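You operate a simulated robot arm through the tools that you are given. There is no shell and no other tool.

Carry out the task below with a simulated two-armed robot. There is one attempt and no reset: what you move stays moved.

Task
Take the drain cup from the shelf under the open belt and leave it on the ledge beside the paper strip. Push the drip drawer shut. Switch the fan unit switch on. Put the tall tower tray from the top of the low bench on the middle shelf of the low black shelves. Take the green mould on the top of the low bench and put it away on the top of the wall bench. Fetch the domed dark chocolate from the top of the island bench and set it on the middle shelf of the low black shelves. Take the pot labelled "Powder" from the top of the island bench and put it on the white dish there. Pull the left packing drawer open. Do these in any order. Set down upright: drain cup, cup.

It is judged by the outcome, as a careful person would: the job done as asked, and still so three seconds after it is handed in. It fails if anything else is knocked over, pushed out of place, dropped, spilled or broken.

Robot
Two 7-joint arms with two-finger parallel grippers on one trunk, on a base that drives. Base frame: it is fixed to the floor where the robot stands at the start and does not move with it; the origin is under the middle of the robot, x ahead of it, y to its left, z up. Units: mm, rad, N and s.
The left shoulder is at the start at [20, 113, 1222], the right one opposite. With the tool pointing down near the work surface each hand reaches from about 100 to 440 mm from the robot's upright axis, wherever it stands, measured 20 degrees to its own side. Places, roughly: brown cup, green glaze cup [2500, -2500, 750]; dish (9x9x3 cm) [2500, -2200, 800]; domed dark chocolate (3x3x2 cm) [2600, -2500, 800]; drain cup (6x6x7 cm) [700, 0, 600]; drip drawer [600, 1900, 600]; fan unit switch [300, 2000, 1300]; green mould (11x6x3 cm) [-2600, 1600, 600]; ledge beside the paper strip [1800, -500, 1000]; left packing drawer [3600, -500, 800]; middle shelf of the low black shelves [-1500, -900, 500]; tall tower tray [-2500, 1750, 500]; top of the wall bench [6700, -200, 800]. Payload 1.57 kg a hand.
The TCP of each hand is the grasp point between the finger pads, 30 mm short of the fingertips. In the tool frame z runs along the fingers and y along their closing line. The gripper opens to 80 mm. The fingers are 17 mm wide and 12 mm thick; the gripper's body (40 by 82 mm) begins 80 mm behind the TCP.
Orientation is told as [roll, pitch, yaw] about the base's x, y, z axes, in that order, counted from this pose: with the fingers straight down and closing along the base's y, the tool's x points along the base's -x, its y along +y and its z along -z.

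Tools
- The arms move only by the tool move_arm. It takes "left_series", "right_series" or both (then of equal length, played together; a hand with none holds still); each is a list of rows, each an object of numbers (a shift or turn left out is 0, a gripper value left out holds the last): "dx", "dy", "dz": the shift along the base's x, y, z in units of 50 mm (1.0 is 50 mm); "rx", "ry", "rz": the turn, a rotation vector about the base's x, y, z in units of 6 degrees (1.0 is 6 degrees); "fingers": the gripper command, from -1 (shut) to 1 (fully open), values between in proportion. In form: [{"dx": .., "dy": .., "dz": .., "rx": .., "ry": .., "rz": .., "fingers": ..}, ...]. A call has 1 to 20 rows; each row shifts and turns the commanded pose from where the row before left it. A call with a number of a shift or a turn outside -1 to 1 is refused whole. A row lasts 0.2 s, in which the tool goes at most 50 mm and 0.15 rad; a call with a longer step from one row to the next is refused whole, and so is a gripper value outside its range. Where a pose cannot be reached the arm comes as near as it can. A force on the tool above 40 N (or 10 N above the force at the start of the call, whichever is more), or a blocked arm, ends the call early, and 0.2 s more pass. The fingers move at their own pace (about 45 mm/s each) and stop on an object; they squeeze with about 43 N. The grip force told is the motor's: it shows also when the fingers shut on nothing. Time passes only in rows, and 0.2 s behind the last, so rows that do not move let the fingers close. The reply holds the time, the measured pose of the TCP, the force on the tool along the base axes, the opening and the grip force, in the units named above and with some noise, with the torque about the TCP (base axes, N m) and any sound that the robot's microphone picked up.
- Cameras (640 x 400 px; columns grow to the right, rows downward): "scene" is now at [87.8, -3.8, 1326.9]; the picture's right is [-0.03, -1.00, 0.00], its down [-0.76, 0.02, -0.65] and it looks along [0.65, -0.02, -0.76] (base axes); focal length 282 px, centre (320, 200). "left" rides on the left gripper at [72, 7, -122] in its tool frame; the picture's right is [-0.09, 1.00, 0.00], its down [-0.84, -0.08, -0.54] and it looks along [-0.54, -0.05, 0.84] (tool axes); focal length 238 px, centre (320, 200). "right" rides on the right gripper at [72, -7, -122] in its tool frame; the picture's right is [0.09, 1.00, 0.00], its down [-0.84, 0.08, -0.54] and it looks along [-0.54, 0.05, 0.84] (tool axes); focal length 238 px, centre (320, 200). There is no depth. A picture from a camera that has moved, and an enlarged one, comes with that camera's place and axes in the base frame and with its lens.
- camera(camera): a new picture of that camera. The clock stands still meanwhile.
- slide_trunk(by): slides the trunk up (or, below 0, down) by that many mm; the arms and the scene camera ride with it, the base frame stays. It gives what a move gives, with no picture.
- base_move(legs): drives the robot by 1 to 6 legs, each [ahead, left, turn to the left] in mm, mm and rad, along the robot's own axes; the way and the turn of a leg run together, so that a leg with both is an arc; at most 1500 mm and 3.142 rad a leg. The arms and the cameras ride along, it lands a little off, and it stops where it bumps. It gives what a move gives.
- turn_head(pan, tilt): turns the head with the scene camera to pan (to the left, within 1.396 rad either way) and tilt (down, from -0.506 to 1.204), counted from straight ahead of the robot. It gives what a move gives.
- close_up(camera, box): a new picture of the part [left, top, right, bottom] of that camera's present view, enlarged. The clock stands still meanwhile.
- close_job(): hands the job in; it is judged then, once.

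Places have to be worked out from the pictures, the camera data and where the tool is seen. Open the grippers and draw the arms clear of the work before you hand the job in, unless the task says otherwise.

The tools are called after "Emit:" as name(argument=value, ...) on one line, values as JSON. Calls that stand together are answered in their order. move_arm: Moves the arms, as the interface text tells. Its arguments: {"type":"object","properties":{"left_series":{"type":"array","items":{"type":"object","properties":{"dx":{"type":"number"},"dy":{"type":"number"},"dz":{"type":"number"},"rx":{"type":"number"},"ry":{"type":"number"},"rz":{"type":"number"},"fingers":{"type":"number"}}}},"right_series":{"type":"array","items":{"type":"object","properties":{"dx":{"type":"number"},"dy":{"type":"number"},"dz":{"type":"number"},"rx":{"type":"number"},"ry":{"type":"number"},"rz":{"type":"number"},"fingers":{"type":"number"}}}}},"required":[]} The other tools are called the same way: slide_trunk (by) slides the trunk up or down; base_move (legs) drives the base; turn_head (pan, tilt) turns the head that bears the scene camera; camera (camera) takes a picture; close_up (camera, box) takes an enlarged picture of a part of a camera's view; close_job () hands the job in.

At the start:

```text
time: 0.0
left_position: [353.4, 189.7, 952.0]
left_ee_rot: [0.001, -0.001, 0.001]
left_contact_force: [0.7, -0.2, 0.0]
left_torque: [-0.01, 0.01, 0.01]
left_gripper_width: 80.0
left_finger_force: 0.0
right_position: [468.2, -168.8, 847.9]
right_ee_rot: [0.0, 0.0, 0.001]
right_contact_force: [0.3, 0.8, 0.5]
right_torque: [0.01, 0.01, -0.04]
right_gripper_width: 80.2
right_finger_force: 0.1
trunk travel left (down, up): [-275.0, 295.0]
robot x, y, heading: [0.1, -1.0, -0.004]
head pan, tilt: [-0.028, 0.859]
```

scene: 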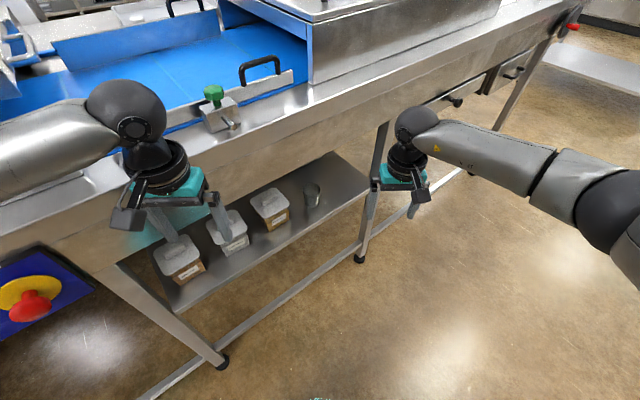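
right: 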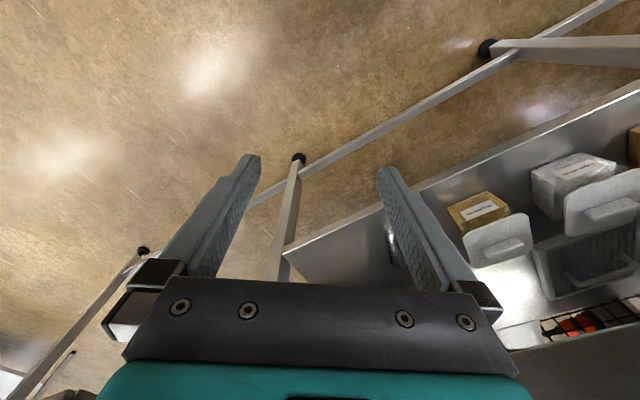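
left: 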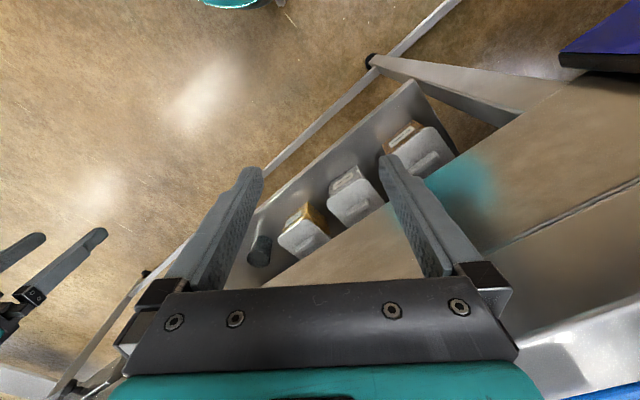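

I'll look at the start scene more closely before moving; the cup appears near pixel (312,195), roughly [733, 4, 600].

Emit:
close_up(camera="scene", box=[220, 120, 420, 245])

Emit:
turn_head(pan=0.0, tilt=0.3)

Emit:
camera(camera="scene")

Emit:
turn_head(pan=1.2, tilt=0.3)

Emit:
camera(camera="scene")

Emit:
turn_head(pan=-1.2, tilt=0.3)

Emit:
camera(camera="scene")

```text
3.20 times, centred on (320, 182) of scene
camera zoom: at [87.8, -3.8, 1326.9], right [-0.03, -1.0, 0.0], down [-0.76, 0.02, -0.65], along [0.65, -0.02, -0.76], focal length 901 px, centre (320, 256)
```

zoom: 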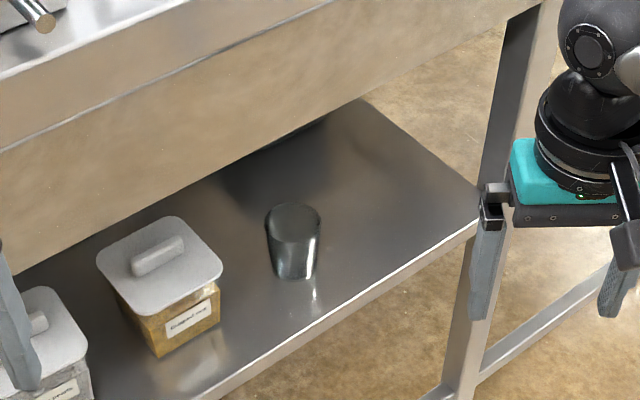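

```text
time: 1.0
left_position: [352.9, 190.7, 950.3]
left_ee_rot: [-0.001, -0.001, 0.0]
left_contact_force: [0.7, 0.8, 0.2]
left_torque: [0.01, -0.01, -0.01]
left_gripper_width: 80.0
left_finger_force: 0.0
right_position: [468.2, -167.7, 847.5]
right_ee_rot: [0.001, 0.0, 0.0]
right_contact_force: [-0.1, 0.7, 0.9]
right_torque: [0.04, -0.02, 0.02]
right_gripper_width: 80.0
right_finger_force: 0.0
trunk travel left (down, up): [-275.0, 295.0]
robot x, y, heading: [-0.3, 0.9, -0.0]
head pan, tilt: [0.0, 0.3]
```

```text
taken
camera scene: at [103.5, -1.7, 1375.9], right [0.0, -1.0, 0.0], down [-0.3, 0.0, -0.95], along [0.95, 0.0, -0.3], focal length 282 px, centre (320, 200)
```

scene: 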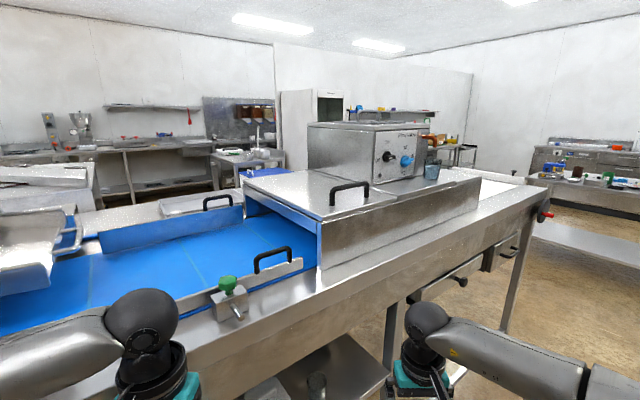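

```text
time: 2.4
left_position: [353.2, 190.4, 951.4]
left_ee_rot: [0.0, 0.001, 0.001]
left_contact_force: [-0.4, 0.0, 0.0]
left_torque: [0.03, -0.02, 0.02]
left_gripper_width: 80.0
left_finger_force: 0.1
right_position: [467.9, -168.2, 848.4]
right_ee_rot: [0.0, 0.0, 0.001]
right_contact_force: [-1.0, -0.5, 0.0]
right_torque: [0.02, 0.01, -0.04]
right_gripper_width: 80.0
right_finger_force: 0.1
trunk travel left (down, up): [-275.0, 295.0]
robot x, y, heading: [2.6, -0.7, -0.005]
head pan, tilt: [1.201, 0.3]
```

```text
taken
camera scene: at [43.9, 85.3, 1376.0], right [0.93, -0.36, 0.0], down [-0.11, -0.28, -0.96], along [0.35, 0.89, -0.3], focal length 282 px, centre (320, 200)
```

scene: 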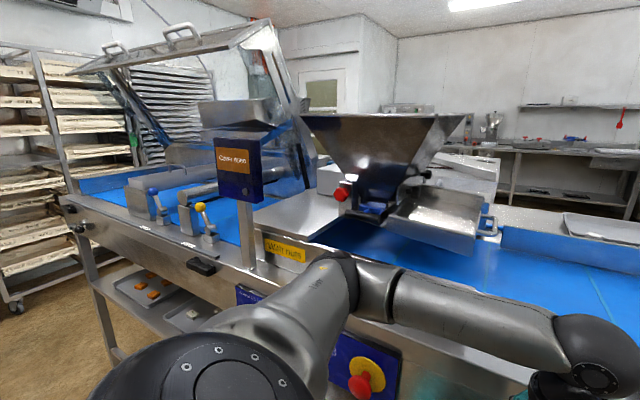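

```text
time: 4.6
left_position: [353.3, 190.4, 951.1]
left_ee_rot: [0.002, -0.001, 0.0]
left_contact_force: [0.1, -0.2, -0.1]
left_torque: [0.01, 0.03, 0.0]
left_gripper_width: 79.8
left_finger_force: 0.1
right_position: [467.9, -167.7, 848.0]
right_ee_rot: [0.001, 0.0, 0.0]
right_contact_force: [-0.6, 0.2, -0.7]
right_torque: [0.01, 0.02, 0.02]
right_gripper_width: 80.1
right_finger_force: 0.1
trunk travel left (down, up): [-275.0, 295.0]
robot x, y, heading: [0.4, -0.8, 0.0]
head pan, tilt: [-1.201, 0.3]
```

```text
taken
camera scene: at [43.9, -88.7, 1376.0], right [-0.93, -0.36, 0.0], down [-0.11, 0.28, -0.96], along [0.35, -0.89, -0.3], focal length 282 px, centre (320, 200)
```

scene: 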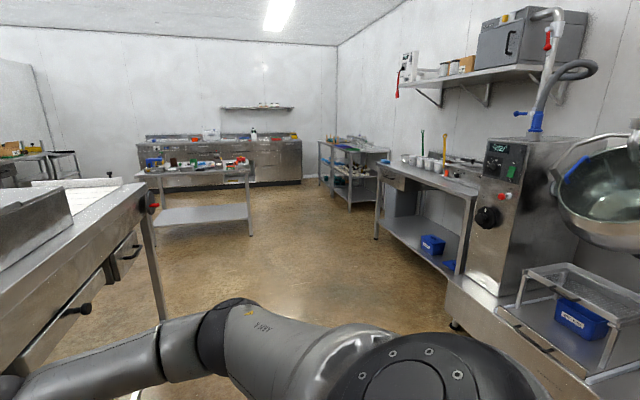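

The belt runs skewed to the robot (apron bottom about z≈817 by my triangulation, cup just under it). I'll zoom in on the ledge area and look around more before acting.

Emit:
close_up(camera="scene", box=[120, 90, 400, 265])

Emit:
turn_head(pan=-0.3, tilt=0.25)

Emit:
close_up(camera="scene", box=[220, 100, 500, 275])

Emit:
turn_head(pan=-0.3, tilt=1.0)

Emit:
camera(camera="scene")

Emit:
close_up(camera="right", box=[320, 60, 640, 260])

```text
2.29 times, centred on (260, 178) of scene
camera zoom: at [43.9, -88.7, 1376.0], right [-0.93, -0.36, 0.0], down [-0.11, 0.28, -0.96], along [0.35, -0.89, -0.3], focal length 644 px, centre (457, 251)
```

zoom: 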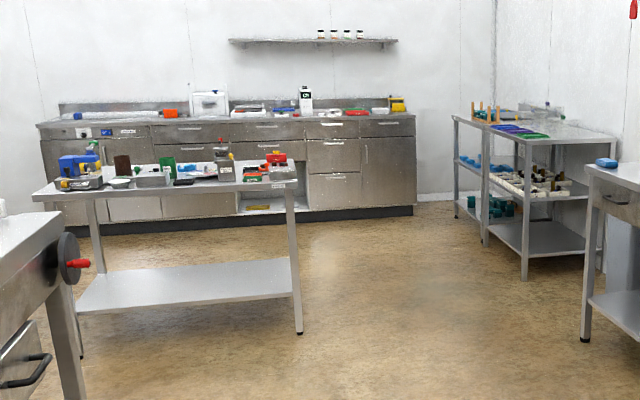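

```text
time: 5.8
left_position: [352.9, 189.6, 951.9]
left_ee_rot: [0.001, 0.0, 0.002]
left_contact_force: [-0.7, -0.6, 0.0]
left_torque: [-0.01, 0.03, 0.04]
left_gripper_width: 79.8
left_finger_force: 0.0
right_position: [467.9, -167.8, 848.5]
right_ee_rot: [0.001, 0.0, 0.001]
right_contact_force: [-0.2, -0.1, 0.4]
right_torque: [0.02, -0.03, -0.02]
right_gripper_width: 79.9
right_finger_force: 0.1
trunk travel left (down, up): [-275.0, 295.0]
robot x, y, heading: [1.0, 0.9, 0.001]
head pan, tilt: [-0.3, 0.25]
```

```text
2.29 times, centred on (360, 188) of scene
camera zoom: at [99.3, -29.4, 1380.7], right [-0.3, -0.95, 0.0], down [-0.24, 0.07, -0.97], along [0.93, -0.29, -0.25], focal length 644 px, centre (229, 229)
```

zoom: 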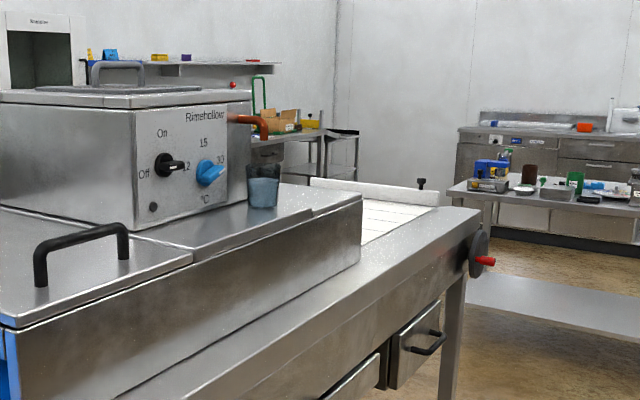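

```text
time: 6.9
left_position: [353.1, 191.4, 951.8]
left_ee_rot: [-0.001, -0.001, 0.001]
left_contact_force: [0.0, -0.3, 0.5]
left_torque: [0.02, 0.01, 0.01]
left_gripper_width: 79.9
left_finger_force: 0.0
right_position: [467.8, -169.1, 847.8]
right_ee_rot: [0.002, 0.001, 0.0]
right_contact_force: [0.3, 0.1, 0.3]
right_torque: [0.02, -0.04, 0.02]
right_gripper_width: 80.1
right_finger_force: 0.1
trunk travel left (down, up): [-275.0, 295.0]
robot x, y, heading: [-1.8, -1.0, 0.004]
head pan, tilt: [-0.3, 1.0]
```

```text
taken
camera scene: at [76.7, -22.3, 1316.6], right [-0.3, -0.96, 0.0], down [-0.8, 0.25, -0.54], along [0.52, -0.16, -0.84], focal length 282 px, centre (320, 200)
```

scene: 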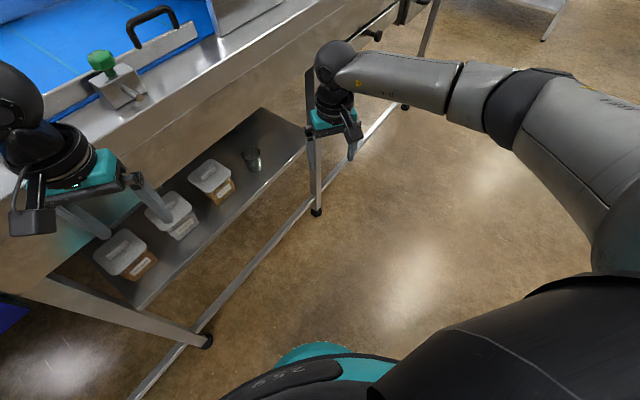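

```text
2.00 times, centred on (480, 160) of right
camera zoom: at [396.4, -175.1, 969.1], right [-0.09, 1.0, 0.0], down [0.84, 0.08, 0.54], along [0.54, 0.05, -0.84], focal length 477 px, centre (0, 280)
```

zoom: 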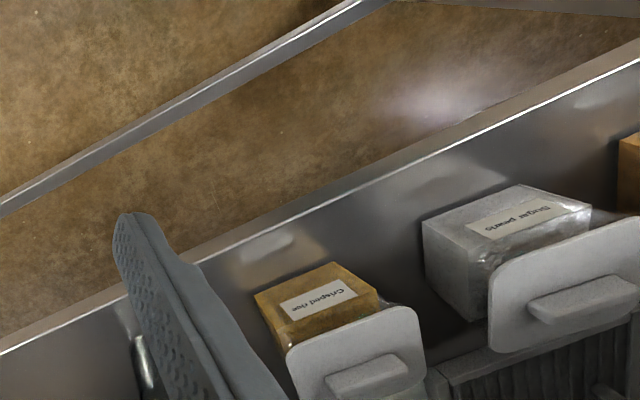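

The cup is near [714, 6] on a shelf at z≈575, about 45 mm behind the apron face. I'll back up slightly, turn to face the apron squarely (~0.63 rad) and slide right.

Emit:
base_move(legs=[[-120, 0, 0], [0, 0, 0.63], [0, -266, 0]])

Emit:
turn_head(pan=-0.2, tilt=0.8)

Emit:
camera(camera="scene")

Emit:
camera(camera="right")

```text
time: 11.3
left_position: [217.6, 133.0, 950.8]
left_ee_rot: [0.001, 0.0, 0.609]
left_contact_force: [-0.3, -0.3, -0.2]
left_torque: [0.03, 0.01, 0.0]
left_gripper_width: 80.0
left_finger_force: 0.1
right_position: [517.5, -97.0, 848.3]
right_ee_rot: [0.0, -0.002, 0.609]
right_contact_force: [-0.1, 0.5, 0.3]
right_torque: [0.02, -0.01, -0.01]
right_gripper_width: 79.8
right_finger_force: 0.1
trunk travel left (down, up): [-275.0, 295.0]
robot x, y, heading: [35.8, -224.4, 0.609]
head pan, tilt: [-0.3, 1.0]
```

```text
time: 12.1
left_position: [218.1, 131.9, 951.9]
left_ee_rot: [-0.002, -0.001, 0.608]
left_contact_force: [-0.2, 1.2, 0.4]
left_torque: [-0.05, 0.0, -0.03]
left_gripper_width: 80.0
left_finger_force: 0.1
right_position: [516.4, -95.1, 849.1]
right_ee_rot: [0.001, 0.0, 0.61]
right_contact_force: [-0.5, 0.2, -0.1]
right_torque: [-0.02, 0.01, 0.02]
right_gripper_width: 80.0
right_finger_force: 0.0
trunk travel left (down, up): [-275.0, 295.0]
robot x, y, heading: [36.7, -225.1, 0.611]
head pan, tilt: [-0.201, 0.799]
```

```text
taken
camera scene: at [119.3, -189.2, 1331.6], right [0.4, -0.92, 0.0], down [-0.66, -0.28, -0.7], along [0.64, 0.28, -0.72], focal length 282 px, centre (320, 200)
```

scene: 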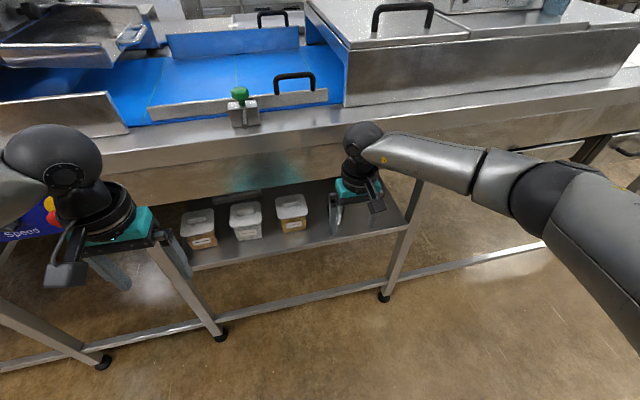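

```text
taken
camera right: at [462.4, -142.3, 969.2], right [-0.65, 0.76, 0.0], down [0.64, 0.54, 0.54], along [0.41, 0.35, -0.84], focal length 238 px, centre (320, 200)
```

right: 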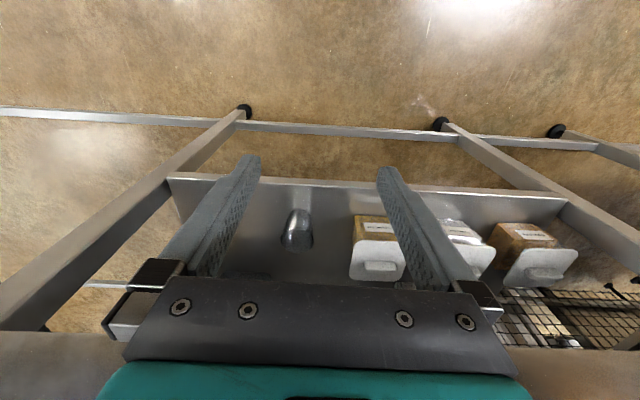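

The cup resolves at about (715, 13), z 575–645. I'll lower the trunk 200 mm, then tilt the right tool ~45° forward so it can reach in under the apron.

Emit:
slide_trunk(by=-200)

Emit:
move_arm(right_series=[{"rx": 0.573, "ry": -0.82, "dx": -0.4, "dy": -0.28}, {"rx": 0.573, "ry": -0.82, "dx": -0.4, "dy": -0.28}, {"rx": 0.573, "ry": -0.82}, {"rx": 0.573, "ry": -0.82}, {"rx": 0.573, "ry": -0.82}, {"rx": 0.573, "ry": -0.82}, {"rx": 0.573, "ry": -0.82}, {"rx": 0.287, "ry": -0.41}])

Emit:
camera(camera="scene")

Emit:
camera(camera="right")

```text
time: 14.2
left_position: [217.6, 132.8, 752.8]
left_ee_rot: [0.0, -0.001, 0.61]
left_contact_force: [0.4, -0.6, -0.3]
left_torque: [-0.03, -0.02, 0.02]
left_gripper_width: 80.2
left_finger_force: 0.0
right_position: [516.7, -95.6, 647.4]
right_ee_rot: [0.0, -0.001, 0.609]
right_contact_force: [-0.1, 0.5, 0.0]
right_torque: [0.01, 0.02, -0.01]
right_gripper_width: 79.9
right_finger_force: 0.1
trunk travel left (down, up): [-75.0, 495.0]
robot x, y, heading: [33.8, -226.0, 0.609]
head pan, tilt: [-0.201, 0.799]
```

```text
time: 16.0
left_position: [217.9, 132.3, 749.8]
left_ee_rot: [0.0, -0.001, 0.61]
left_contact_force: [0.3, -1.1, -0.3]
left_torque: [0.0, -0.03, 0.03]
left_gripper_width: 80.2
left_finger_force: 0.1
right_position: [483.1, -126.1, 650.5]
right_ee_rot: [0.004, -0.663, 0.612]
right_contact_force: [0.0, -1.2, 0.5]
right_torque: [0.0, -0.04, 0.0]
right_gripper_width: 80.2
right_finger_force: 0.0
right hand out of reach, approached as far as the arm can: row 7, 8
trunk travel left (down, up): [-75.0, 495.0]
robot x, y, heading: [37.6, -222.9, 0.607]
head pan, tilt: [-0.201, 0.799]
```

```text
taken
camera scene: at [119.3, -189.1, 1131.6], right [0.4, -0.92, 0.0], down [-0.66, -0.28, -0.7], along [0.64, 0.28, -0.72], focal length 282 px, centre (320, 200)
```

scene: 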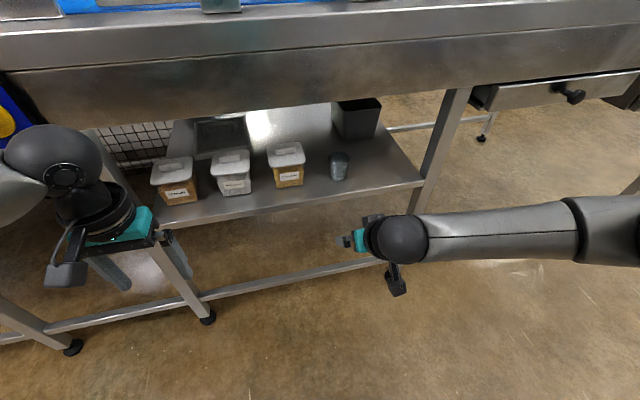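

```text
taken
camera right: at [379.1, -207.2, 702.1], right [-0.63, 0.77, -0.06], down [0.22, 0.25, 0.94], along [0.74, 0.58, -0.33], focal length 238 px, centre (320, 200)
```

right: 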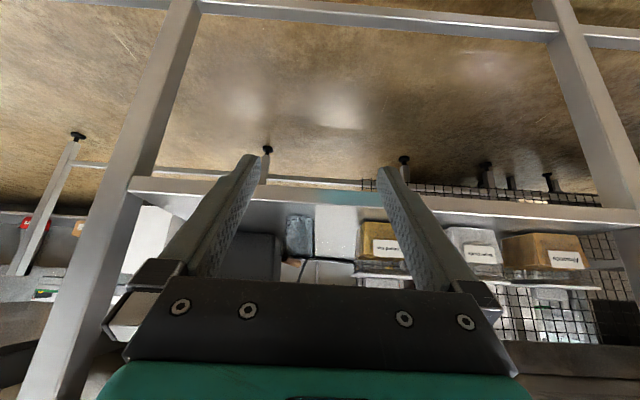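

Refined: shelf top z≈588, cup centre about (708, 11, 623), i.e. 685 ahead and 191 right of the axis. I'll pull the left hand back, shift the right hand laterally, and drive 170 mm forward.

Emit:
move_arm(left_series=[{"dx": -0.6, "dy": -0.42, "dz": 0.3}, {"dx": -0.6, "dy": -0.42, "dz": 0.3}, {"dx": -0.6, "dy": -0.42, "dz": 0.3}], right_series=[{"dx": 0.09, "dy": -0.13}, {"dx": 0.09, "dy": -0.13}, {"dz": -0.2}])

Emit:
base_move(legs=[[170, 0, 0]])

Emit:
camera(camera="scene")

Emit:
camera(camera="right")

```text
time: 16.8
left_position: [130.3, 72.0, 796.3]
left_ee_rot: [0.0, 0.006, 0.609]
left_contact_force: [-0.7, -0.7, 0.2]
left_torque: [-0.02, 0.01, -0.01]
left_gripper_width: 79.9
left_finger_force: 0.1
left hand out of reach, approached as far as the arm can: row 3
right_position: [492.1, -139.4, 640.9]
right_ee_rot: [-0.001, -0.661, 0.614]
right_contact_force: [-0.4, 0.8, 0.2]
right_torque: [0.0, -0.03, 0.04]
right_gripper_width: 80.0
right_finger_force: 0.0
trunk travel left (down, up): [-75.0, 495.0]
robot x, y, heading: [35.7, -230.5, 0.609]
head pan, tilt: [-0.201, 0.799]
```

```text
time: 18.3
left_position: [273.1, 173.0, 796.1]
left_ee_rot: [-0.001, 0.003, 0.61]
left_contact_force: [-0.1, 0.2, -0.2]
left_torque: [-0.03, 0.01, 0.04]
left_gripper_width: 80.3
left_finger_force: 0.2
right_position: [633.9, -39.3, 641.3]
right_ee_rot: [0.002, -0.661, 0.614]
right_contact_force: [-0.2, -0.9, -0.3]
right_torque: [0.02, -0.01, 0.0]
right_gripper_width: 79.9
right_finger_force: 0.1
trunk travel left (down, up): [-75.0, 495.0]
robot x, y, heading: [179.8, -126.6, 0.612]
head pan, tilt: [-0.201, 0.799]
```

```text
taken
camera scene: at [262.1, -89.3, 1131.6], right [0.4, -0.92, 0.0], down [-0.66, -0.29, -0.7], along [0.64, 0.28, -0.72], focal length 282 px, centre (320, 200)
```

scene: 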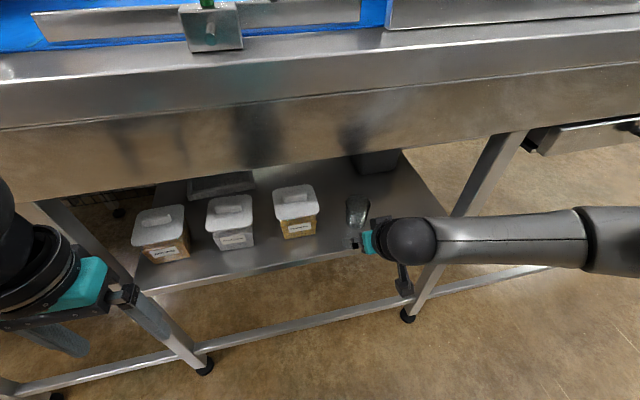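

```text
taken
camera right: at [531.1, -119.8, 692.8], right [-0.63, 0.77, -0.06], down [0.22, 0.25, 0.94], along [0.74, 0.59, -0.33], focal length 238 px, centre (320, 200)
```

right: 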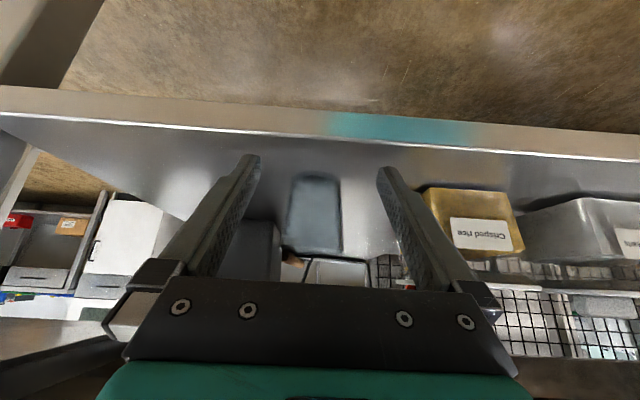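

The cup is centred between the fingers, about 95 mm ahead of the TCP. I advance the right hand ~85 mm at z≈633 and check.

Emit:
move_arm(right_series=[{"dx": 0.35, "dy": 0.245, "dz": -0.1}, {"dx": 0.35, "dy": 0.245, "dz": -0.08}, {"dx": 0.35, "dy": 0.245}, {"dx": 0.35, "dy": 0.245}])

Emit:
camera(camera="right")

Emit:
camera(camera="scene")

```text
time: 19.3
left_position: [273.7, 171.9, 796.6]
left_ee_rot: [-0.002, 0.002, 0.61]
left_contact_force: [0.3, -0.3, 0.6]
left_torque: [0.02, -0.01, -0.01]
left_gripper_width: 80.1
left_finger_force: 0.1
right_position: [703.6, 8.8, 632.4]
right_ee_rot: [0.002, -0.66, 0.616]
right_contact_force: [-0.5, 0.2, -0.3]
right_torque: [-0.05, -0.04, -0.03]
right_gripper_width: 80.1
right_finger_force: 0.2
trunk travel left (down, up): [-75.0, 495.0]
robot x, y, heading: [178.6, -123.7, 0.613]
head pan, tilt: [-0.201, 0.799]
```

```text
taken
camera right: at [600.4, -72.8, 684.4], right [-0.63, 0.77, -0.06], down [0.22, 0.25, 0.94], along [0.74, 0.59, -0.33], focal length 238 px, centre (320, 200)
```

right: 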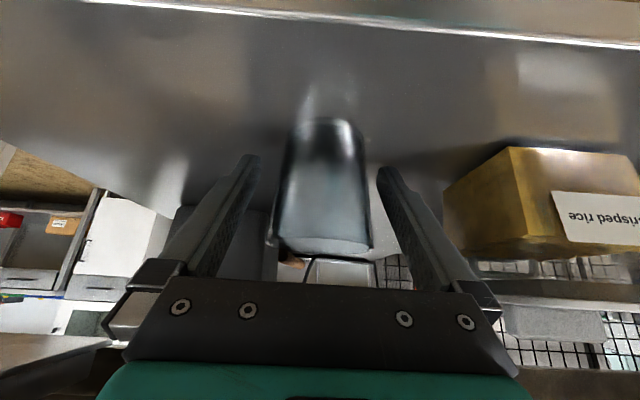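

```text
taken
camera scene: at [262.1, -89.3, 1131.6], right [0.4, -0.92, 0.0], down [-0.66, -0.29, -0.7], along [0.64, 0.28, -0.72], focal length 282 px, centre (320, 200)
```

scene: 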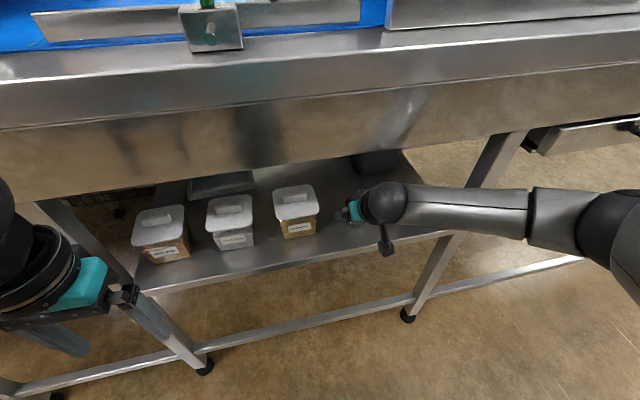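

The cup's axis is still ~20 mm beyond the TCP by its apparent width, so I advance 20 mm more and close.

Emit:
move_arm(right_series=[{"dx": 0.16, "dy": 0.15}, {"dx": 0.16, "dy": 0.13}, {"fingers": -1}, {"fingers": -1}, {"fingers": -1}, {"fingers": -1}, {"fingers": -1}])

Emit:
camera(camera="right")

```text
time: 20.9
left_position: [272.6, 172.2, 797.3]
left_ee_rot: [0.0, 0.003, 0.61]
left_contact_force: [0.7, -0.8, 0.3]
left_torque: [0.01, -0.04, 0.0]
left_gripper_width: 80.2
left_finger_force: 0.0
right_position: [719.2, 23.3, 634.1]
right_ee_rot: [0.001, -0.663, 0.615]
right_contact_force: [1.0, 0.6, 1.8]
right_torque: [0.01, 0.04, -0.02]
right_gripper_width: 56.4
right_finger_force: 43.0
trunk travel left (down, up): [-75.0, 495.0]
robot x, y, heading: [179.3, -124.1, 0.612]
head pan, tilt: [-0.201, 0.799]
```

```text
taken
camera right: at [616.0, -57.3, 685.1], right [-0.63, 0.77, -0.06], down [0.22, 0.25, 0.94], along [0.74, 0.59, -0.33], focal length 238 px, centre (320, 200)
```

right: 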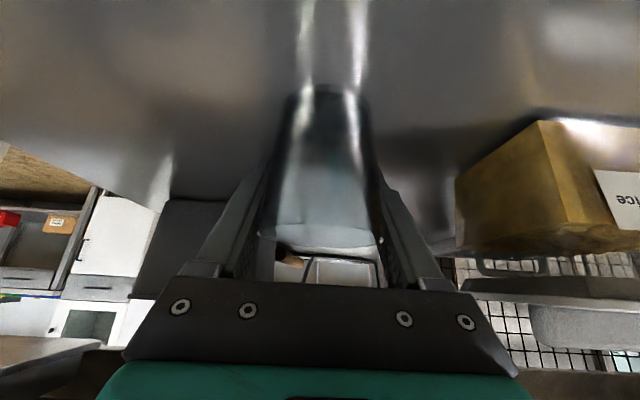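

Gripped at 56 mm width. I lift 30 mm and withdraw the hand from under the apron.

Emit:
move_arm(right_series=[{"dz": 0.3}, {"dz": 0.3}, {"dx": -0.35, "dy": -0.245}, {"dx": -0.41, "dy": -0.286}, {"dx": -0.41, "dy": -0.286}, {"dx": -0.41, "dy": -0.286}, {"dx": -0.41, "dy": -0.286}, {"dx": -0.41, "dy": -0.286}, {"dx": -0.41, "dy": -0.286}])

Emit:
camera(camera="right")

Emit:
camera(camera="scene")

```text
time: 22.9
left_position: [273.7, 172.6, 796.1]
left_ee_rot: [0.001, 0.003, 0.61]
left_contact_force: [-0.4, -0.2, -1.1]
left_torque: [0.02, 0.03, -0.02]
left_gripper_width: 80.0
left_finger_force: 0.1
right_position: [607.8, -73.0, 671.3]
right_ee_rot: [0.002, -0.657, 0.618]
right_contact_force: [-0.2, 0.1, -0.4]
right_torque: [-0.01, 0.01, 0.02]
right_gripper_width: 56.0
right_finger_force: 42.8
right hand out of reach, approached as far as the arm can: row 8, 9
trunk travel left (down, up): [-75.0, 495.0]
robot x, y, heading: [179.8, -124.4, 0.605]
head pan, tilt: [-0.201, 0.799]
```

```text
taken
camera right: at [505.1, -154.8, 723.2], right [-0.64, 0.77, -0.06], down [0.23, 0.26, 0.94], along [0.74, 0.59, -0.34], focal length 238 px, centre (320, 200)
```

right: 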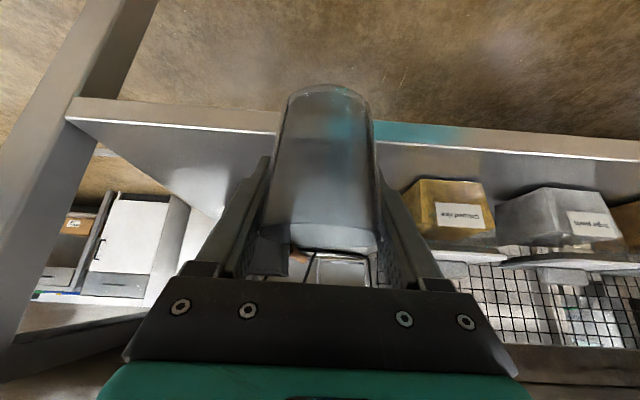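

```text
taken
camera scene: at [262.2, -89.0, 1131.6], right [0.4, -0.92, 0.0], down [-0.66, -0.29, -0.7], along [0.64, 0.28, -0.72], focal length 282 px, centre (320, 200)
```

scene: 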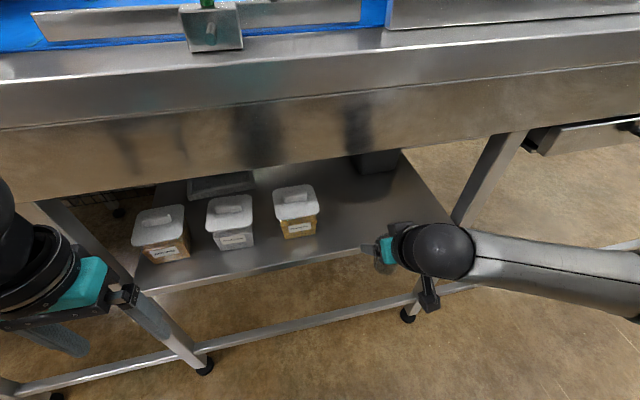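

Cup is held upright and out from the shelf. I back away and raise the trunk to get a view of the ledge.

Emit:
base_move(legs=[[-350, 0, 0]])

Emit:
slide_trunk(by=400)

Emit:
turn_head(pan=-0.8, tilt=0.4)

Emit:
camera(camera="scene")

Emit:
turn_head(pan=0.8, tilt=0.4)

Emit:
camera(camera="scene")

```text
time: 25.2
left_position: [-19.4, -32.3, 795.9]
left_ee_rot: [-0.001, 0.004, 0.608]
left_contact_force: [0.3, 0.2, 0.2]
left_torque: [-0.01, 0.02, -0.01]
left_gripper_width: 79.8
left_finger_force: 0.1
right_position: [314.0, -278.3, 670.6]
right_ee_rot: [0.004, -0.655, 0.612]
right_contact_force: [-0.1, 0.6, -0.4]
right_torque: [-0.05, -0.01, 0.01]
right_gripper_width: 56.3
right_finger_force: 43.1
trunk travel left (down, up): [-75.0, 495.0]
robot x, y, heading: [-113.4, -327.7, 0.599]
head pan, tilt: [-0.201, 0.799]
```

```text
time: 29.0
left_position: [-18.5, -31.2, 1197.0]
left_ee_rot: [0.001, 0.004, 0.606]
left_contact_force: [0.5, -0.4, 0.0]
left_torque: [0.03, 0.02, 0.0]
left_gripper_width: 79.9
left_finger_force: 0.1
right_position: [315.0, -279.4, 1071.5]
right_ee_rot: [0.003, -0.655, 0.611]
right_contact_force: [-0.8, -0.2, 0.2]
right_torque: [-0.01, -0.03, 0.03]
right_gripper_width: 56.3
right_finger_force: 43.0
trunk travel left (down, up): [-475.0, 95.0]
robot x, y, heading: [-114.2, -331.7, 0.6]
head pan, tilt: [-0.201, 0.799]
```

```text
time: 30.0
left_position: [-19.3, -32.2, 1196.3]
left_ee_rot: [-0.001, 0.003, 0.606]
left_contact_force: [-0.3, 0.0, 0.3]
left_torque: [0.01, 0.01, -0.03]
left_gripper_width: 80.0
left_finger_force: 0.0
right_position: [315.7, -278.8, 1070.9]
right_ee_rot: [0.005, -0.654, 0.611]
right_contact_force: [-0.3, -0.1, -1.2]
right_torque: [-0.02, 0.0, 0.0]
right_gripper_width: 56.0
right_finger_force: 42.8
trunk travel left (down, up): [-475.0, 95.0]
robot x, y, heading: [-113.6, -325.4, 0.606]
head pan, tilt: [-0.799, 0.4]
```

```text
taken
camera scene: at [-14.1, -343.3, 1566.7], right [-0.19, -0.98, 0.0], down [-0.38, 0.07, -0.92], along [0.9, -0.18, -0.39], focal length 282 px, centre (320, 200)
```

scene: 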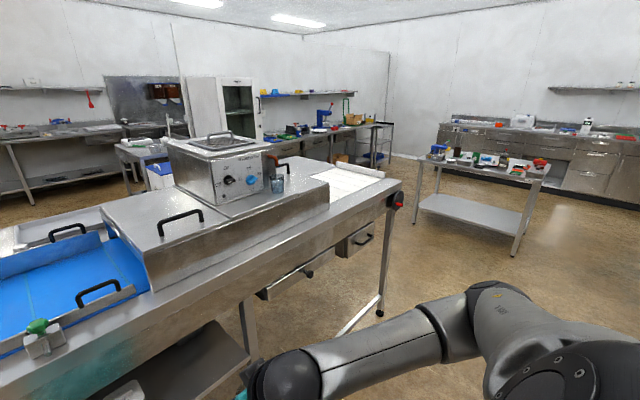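

```text
time: 31.7
left_position: [-18.7, -31.1, 1196.1]
left_ee_rot: [-0.001, 0.001, 0.606]
left_contact_force: [0.5, 0.1, 0.3]
left_torque: [0.0, -0.04, -0.02]
left_gripper_width: 80.2
left_finger_force: 0.1
right_position: [313.9, -278.9, 1072.0]
right_ee_rot: [0.005, -0.653, 0.611]
right_contact_force: [-1.3, -0.7, 0.0]
right_torque: [0.0, 0.0, 0.01]
right_gripper_width: 56.0
right_finger_force: 43.1
trunk travel left (down, up): [-475.0, 95.0]
robot x, y, heading: [-117.1, -328.1, 0.608]
head pan, tilt: [0.799, 0.4]
```

```text
taken
camera scene: at [-89.8, -234.2, 1566.7], right [0.99, -0.17, 0.0], down [-0.06, -0.38, -0.92], along [0.15, 0.91, -0.39], focal length 282 px, centre (320, 200)
```

scene: 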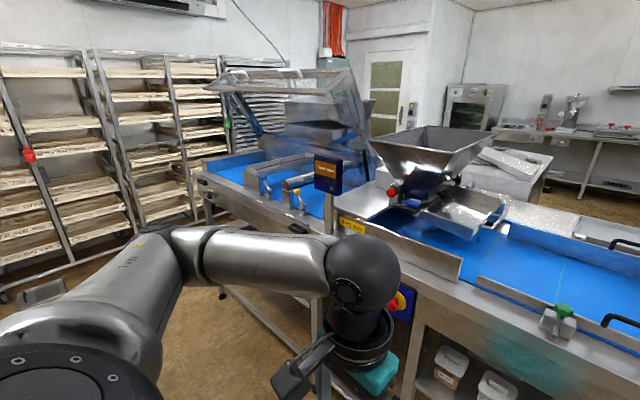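

Now a close-up of the enclosure/paper strip end of the line.

Emit:
turn_head(pan=-0.8, tilt=0.4)

Emit:
close_up(camera="scene", box=[150, 110, 430, 285])

Emit:
close_up(camera="scene", box=[390, 80, 640, 236])

Emit:
close_up(camera="scene", box=[0, 60, 400, 210])

```text
time: 33.4
left_position: [-19.3, -31.6, 1197.0]
left_ee_rot: [0.0, 0.003, 0.608]
left_contact_force: [0.6, -0.3, 0.1]
left_torque: [0.03, -0.02, 0.0]
left_gripper_width: 79.9
left_finger_force: 0.0
right_position: [315.4, -278.7, 1070.0]
right_ee_rot: [0.003, -0.654, 0.612]
right_contact_force: [0.5, 0.4, -0.5]
right_torque: [0.0, 0.04, 0.01]
right_gripper_width: 56.1
right_finger_force: 42.9
trunk travel left (down, up): [-475.0, 95.0]
robot x, y, heading: [-114.6, -332.2, 0.607]
head pan, tilt: [-0.799, 0.4]
```

```text
2.29 times, centred on (290, 198) of scene
camera zoom: at [-14.2, -343.3, 1566.7], right [-0.19, -0.98, 0.0], down [-0.38, 0.07, -0.92], along [0.9, -0.18, -0.39], focal length 644 px, centre (389, 206)
```

zoom: 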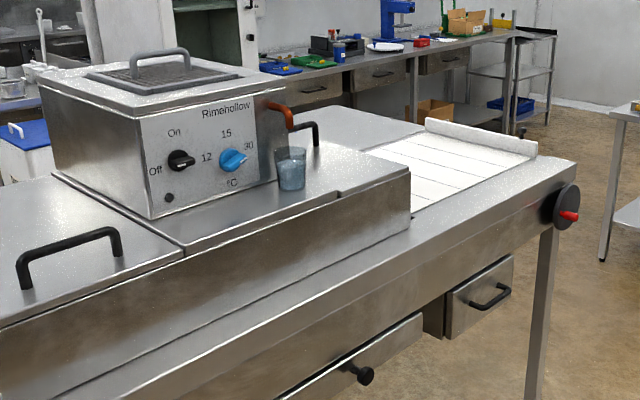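

```text
2.56 times, centred on (515, 158) of scene
camera zoom: at [-14.2, -343.3, 1566.7], right [-0.19, -0.98, 0.0], down [-0.38, 0.07, -0.92], along [0.9, -0.18, -0.39], focal length 721 px, centre (-179, 308)
```

zoom: 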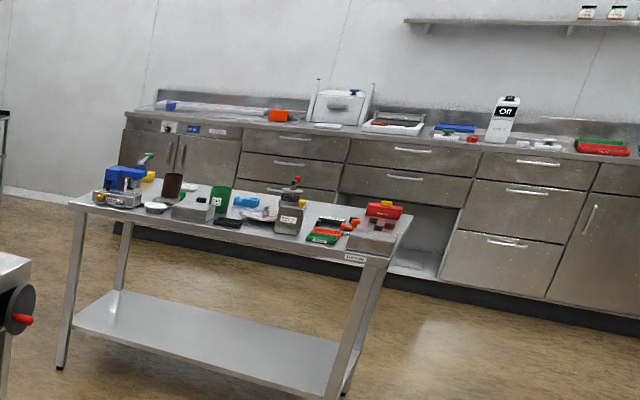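

```text
1.60 times, centred on (200, 135) of scene
camera zoom: at [-14.2, -343.3, 1566.7], right [-0.19, -0.98, 0.0], down [-0.38, 0.07, -0.92], along [0.9, -0.18, -0.39], focal length 451 px, centre (512, 304)
```

zoom: 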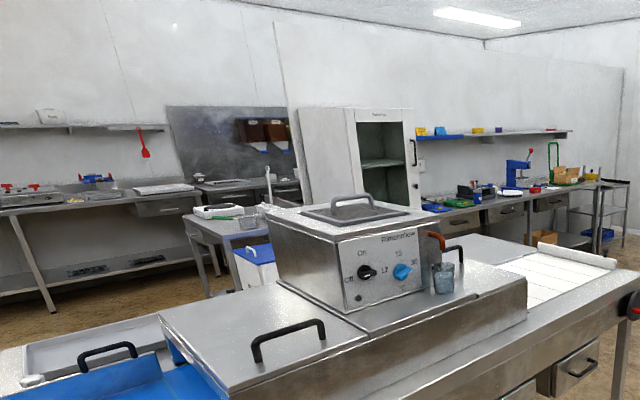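

Triangulating: the enclosure is near (1056,-383) at z≈1150, while the table top is z≈990 and ends near (1515,-1166). The "ledge" at [1800,-500] is therefore the back rim of the table beside the paper, best reached from behind; I'll drive round the table's end.

Emit:
base_move(legs=[[0, -1150, 0], [0, -1150, 0]])

Emit:
turn_head(pan=0.3, tilt=0.4)

Emit:
camera(camera="scene")

Emit:
turn_head(pan=-0.7, tilt=0.4)

Emit:
camera(camera="scene")

```text
time: 44.5
left_position: [1252.2, -1905.2, 1197.1]
left_ee_rot: [0.0, 0.004, 0.596]
left_contact_force: [0.6, 0.0, 0.1]
left_torque: [0.0, 0.01, 0.01]
left_gripper_width: 80.3
left_finger_force: 0.1
right_position: [1583.0, -2155.6, 1070.8]
right_ee_rot: [0.003, -0.654, 0.599]
right_contact_force: [0.4, 0.8, 0.1]
right_torque: [-0.01, -0.05, -0.02]
right_gripper_width: 56.2
right_finger_force: 43.0
trunk travel left (down, up): [-475.0, 95.0]
robot x, y, heading: [1154.7, -2204.1, 0.594]
head pan, tilt: [-0.799, 0.4]
```

```text
time: 45.9
left_position: [1251.8, -1905.2, 1196.3]
left_ee_rot: [-0.001, 0.003, 0.597]
left_contact_force: [0.1, -0.7, -1.2]
left_torque: [-0.02, 0.01, -0.01]
left_gripper_width: 80.0
left_finger_force: 0.0
right_position: [1583.3, -2156.7, 1070.6]
right_ee_rot: [0.004, -0.654, 0.6]
right_contact_force: [-0.6, 1.1, -0.7]
right_torque: [0.01, 0.04, -0.02]
right_gripper_width: 56.2
right_finger_force: 43.6
trunk travel left (down, up): [-475.0, 95.0]
robot x, y, heading: [1152.3, -2203.0, 0.587]
head pan, tilt: [0.3, 0.4]
```

```text
taken
camera scene: at [1220.3, -2125.8, 1566.7], right [0.78, -0.63, 0.0], down [-0.24, -0.3, -0.92], along [0.58, 0.72, -0.39], focal length 282 px, centre (320, 200)
```

scene: 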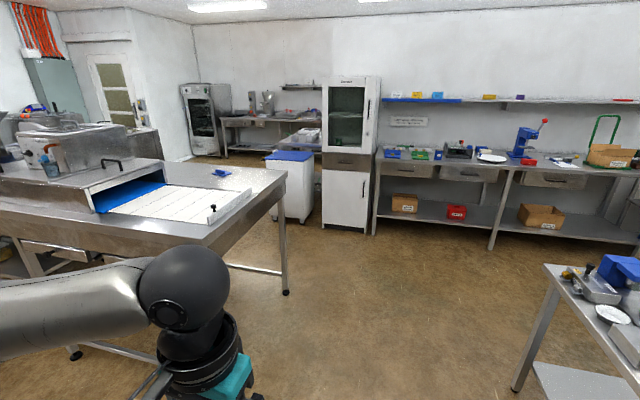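

```text
time: 47.1
left_position: [1251.5, -1905.2, 1196.3]
left_ee_rot: [-0.001, 0.002, 0.596]
left_contact_force: [0.4, 1.2, 0.4]
left_torque: [-0.02, 0.01, 0.01]
left_gripper_width: 79.9
left_finger_force: 0.0
right_position: [1582.8, -2157.0, 1071.5]
right_ee_rot: [0.003, -0.655, 0.599]
right_contact_force: [0.2, 0.2, -1.0]
right_torque: [-0.02, -0.01, 0.01]
right_gripper_width: 56.3
right_finger_force: 43.4
trunk travel left (down, up): [-475.0, 95.0]
robot x, y, heading: [1153.2, -2204.4, 0.594]
head pan, tilt: [-0.7, 0.4]
```

```text
taken
camera scene: at [1254.4, -2207.7, 1566.7], right [-0.11, -0.99, 0.0], down [-0.39, 0.04, -0.92], along [0.92, -0.1, -0.39], focal length 282 px, centre (320, 200)
```

scene: 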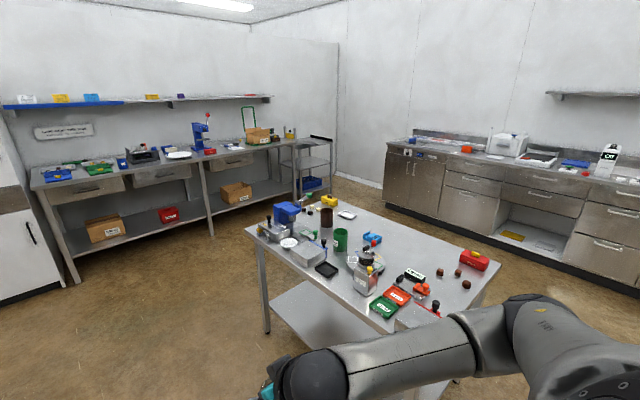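

I can now see the rim to the far side of the paper strip and the island bench. Zooming into both.

Emit:
close_up(camera="scene", box=[230, 180, 510, 355])

Emit:
close_up(camera="scene", box=[0, 80, 340, 292])

Emit:
turn_head(pan=0.6, tilt=0.35)

Emit:
close_up(camera="scene", box=[180, 110, 460, 285])

```text
2.29 times, centred on (370, 268) of scene
camera zoom: at [1254.4, -2207.7, 1566.7], right [-0.11, -0.99, 0.0], down [-0.39, 0.04, -0.92], along [0.92, -0.1, -0.39], focal length 644 px, centre (206, 46)
```

zoom: 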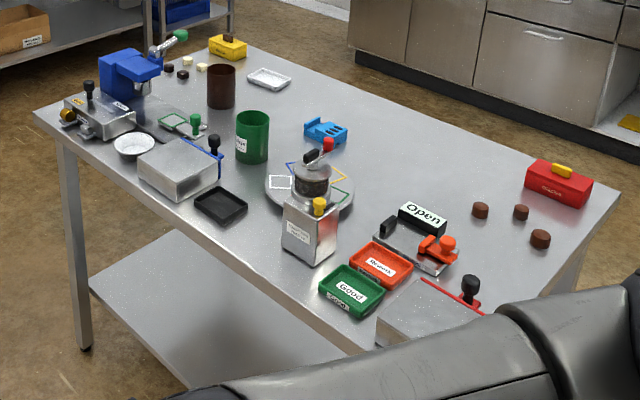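

```text
1.88 times, centred on (170, 186) of scene
camera zoom: at [1254.4, -2207.7, 1566.7], right [-0.11, -0.99, 0.0], down [-0.39, 0.04, -0.92], along [0.92, -0.1, -0.39], focal length 530 px, centre (602, 226)
```

zoom: 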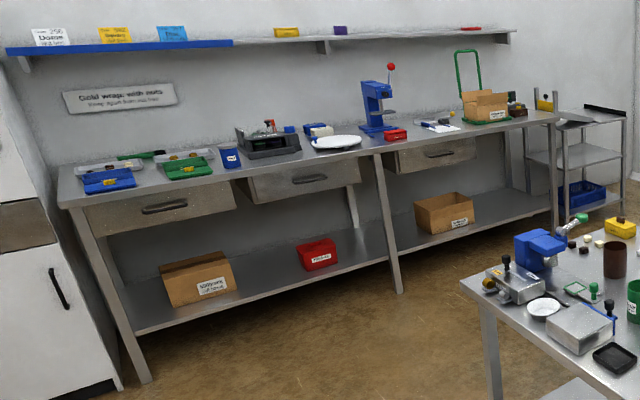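

```text
time: 48.6
left_position: [1252.2, -1906.1, 1197.6]
left_ee_rot: [0.0, 0.004, 0.596]
left_contact_force: [0.1, -0.5, -0.5]
left_torque: [0.0, 0.02, 0.0]
left_gripper_width: 79.8
left_finger_force: 0.0
right_position: [1582.9, -2156.6, 1071.6]
right_ee_rot: [0.004, -0.655, 0.599]
right_contact_force: [-0.5, -0.3, 0.6]
right_torque: [-0.02, 0.0, 0.01]
right_gripper_width: 56.1
right_finger_force: 43.0
trunk travel left (down, up): [-475.0, 95.0]
robot x, y, heading: [1156.0, -2203.8, 0.595]
head pan, tilt: [0.6, 0.351]
```

```text
2.29 times, centred on (320, 198) of scene
camera zoom: at [1196.6, -2111.4, 1571.3], right [0.93, -0.37, 0.0], down [-0.13, -0.32, -0.94], along [0.35, 0.87, -0.34], focal length 644 px, centre (320, 206)
```

zoom: 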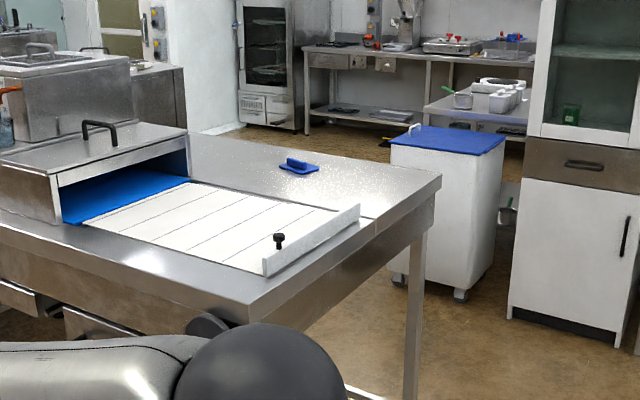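

The ledge is the back rim of the table (blue scraper at ~(1862,-269)); I'll aim for about (1870,-475). Driving past the table end and then turning to face it from behind.

Emit:
base_move(legs=[[1080, 0, 0], [1080, 0, 0], [0, 0, 1.57], [0, 0, 1.57]])

Emit:
turn_head(pan=-0.5, tilt=0.55)

Emit:
camera(camera="scene")

```text
time: 67.0
left_position: [2849.8, -1311.5, 1196.5]
left_ee_rot: [0.001, 0.004, -2.539]
left_contact_force: [0.3, -0.2, 0.6]
left_torque: [0.01, 0.0, -0.04]
left_gripper_width: 79.7
left_finger_force: 0.0
right_position: [2517.0, -1061.7, 1071.3]
right_ee_rot: [0.005, -0.654, -2.535]
right_contact_force: [1.0, 0.1, 0.9]
right_torque: [0.03, 0.01, 0.02]
right_gripper_width: 56.2
right_finger_force: 42.7
trunk travel left (down, up): [-475.0, 95.0]
robot x, y, heading: [2949.1, -1010.8, -2.545]
head pan, tilt: [0.6, 0.351]
```

```text
time: 68.3
left_position: [2851.1, -1310.3, 1196.2]
left_ee_rot: [0.0, 0.003, -2.539]
left_contact_force: [-0.4, -0.8, -0.1]
left_torque: [-0.02, -0.01, -0.04]
left_gripper_width: 79.7
left_finger_force: 0.2
right_position: [2517.2, -1063.6, 1069.1]
right_ee_rot: [0.003, -0.654, -2.536]
right_contact_force: [-0.6, -0.1, -0.4]
right_torque: [0.03, 0.02, 0.01]
right_gripper_width: 55.9
right_finger_force: 43.1
trunk travel left (down, up): [-475.0, 95.0]
robot x, y, heading: [2946.1, -1010.2, -2.542]
head pan, tilt: [-0.499, 0.55]
```

```text
taken
camera scene: at [2848.6, -1030.2, 1553.0], right [-0.1, 0.99, 0.0], down [0.52, 0.05, -0.85], along [-0.85, -0.09, -0.52], focal length 282 px, centre (320, 200)
```

scene: 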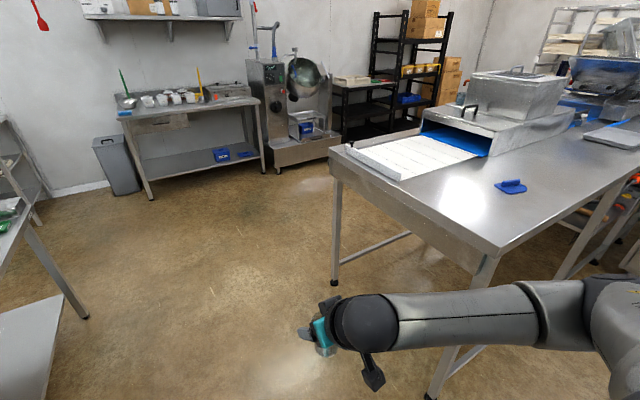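

Table top is z≈1000; the near back corner is about (2190,-603). Target spot (1866,-530). I raise the trunk 60 mm for clearance and slide right behind the table.

Emit:
slide_trunk(by=60)

Emit:
base_move(legs=[[-60, 0, 0], [0, -805, 0]])

Emit:
turn_head(pan=0.0, tilt=0.9)

Emit:
camera(camera="scene")

Emit:
camera(camera="right")

```text
time: 69.3
left_position: [2850.3, -1310.1, 1256.4]
left_ee_rot: [0.001, 0.002, -2.539]
left_contact_force: [0.3, 0.2, -0.1]
left_torque: [0.03, -0.02, 0.0]
left_gripper_width: 79.9
left_finger_force: 0.0
right_position: [2518.2, -1062.5, 1131.0]
right_ee_rot: [0.002, -0.654, -2.536]
right_contact_force: [-0.5, 0.4, 0.4]
right_torque: [-0.05, 0.02, 0.01]
right_gripper_width: 56.3
right_finger_force: 43.0
trunk travel left (down, up): [-535.0, 35.0]
robot x, y, heading: [2947.9, -1012.7, -2.54]
head pan, tilt: [-0.499, 0.55]
```

```text
time: 74.3
left_position: [2429.2, -590.7, 1255.7]
left_ee_rot: [0.0, 0.005, -2.543]
left_contact_force: [0.7, 0.1, 0.1]
left_torque: [0.01, -0.02, 0.04]
left_gripper_width: 80.1
left_finger_force: 0.1
right_position: [2097.4, -341.5, 1131.8]
right_ee_rot: [0.004, -0.656, -2.539]
right_contact_force: [0.2, -0.4, -0.5]
right_torque: [-0.02, 0.01, 0.0]
right_gripper_width: 56.3
right_finger_force: 43.2
trunk travel left (down, up): [-535.0, 35.0]
robot x, y, heading: [2525.8, -292.0, -2.544]
head pan, tilt: [-0.499, 0.55]
```

```text
time: 75.2
left_position: [2430.2, -589.0, 1257.0]
left_ee_rot: [0.001, 0.004, -2.543]
left_contact_force: [-0.3, 0.4, 0.1]
left_torque: [-0.01, 0.0, 0.01]
left_gripper_width: 79.9
left_finger_force: 0.1
right_position: [2098.1, -341.0, 1130.4]
right_ee_rot: [0.004, -0.654, -2.537]
right_contact_force: [-0.6, -1.2, -0.1]
right_torque: [0.03, 0.02, -0.05]
right_gripper_width: 56.3
right_finger_force: 43.1
trunk travel left (down, up): [-535.0, 35.0]
robot x, y, heading: [2527.2, -292.2, -2.54]
head pan, tilt: [0.0, 0.901]
```

```text
taken
camera scene: at [2455.8, -343.0, 1583.8], right [-0.56, 0.83, 0.0], down [0.65, 0.44, -0.62], along [-0.51, -0.35, -0.78], focal length 282 px, centre (320, 200)
```

scene: 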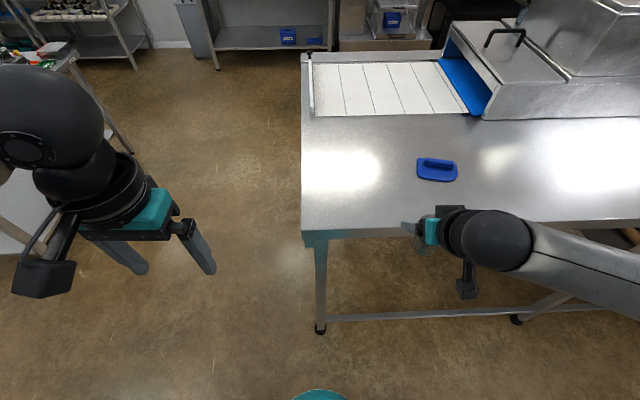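

```text
taken
camera right: at [2202.4, -260.2, 1183.0], right [0.63, -0.78, -0.05], down [-0.23, -0.25, 0.94], along [-0.74, -0.58, -0.34], focal length 238 px, centre (320, 200)
```

right: 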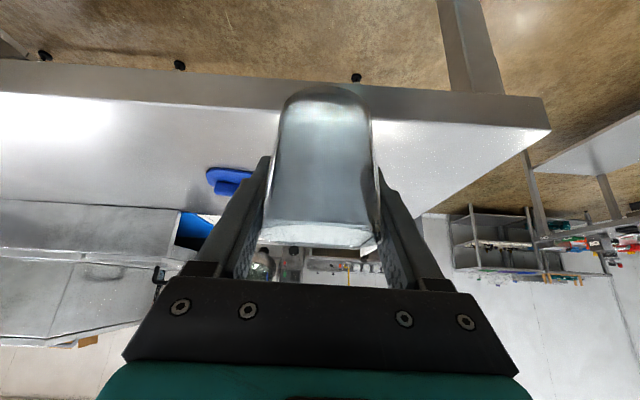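

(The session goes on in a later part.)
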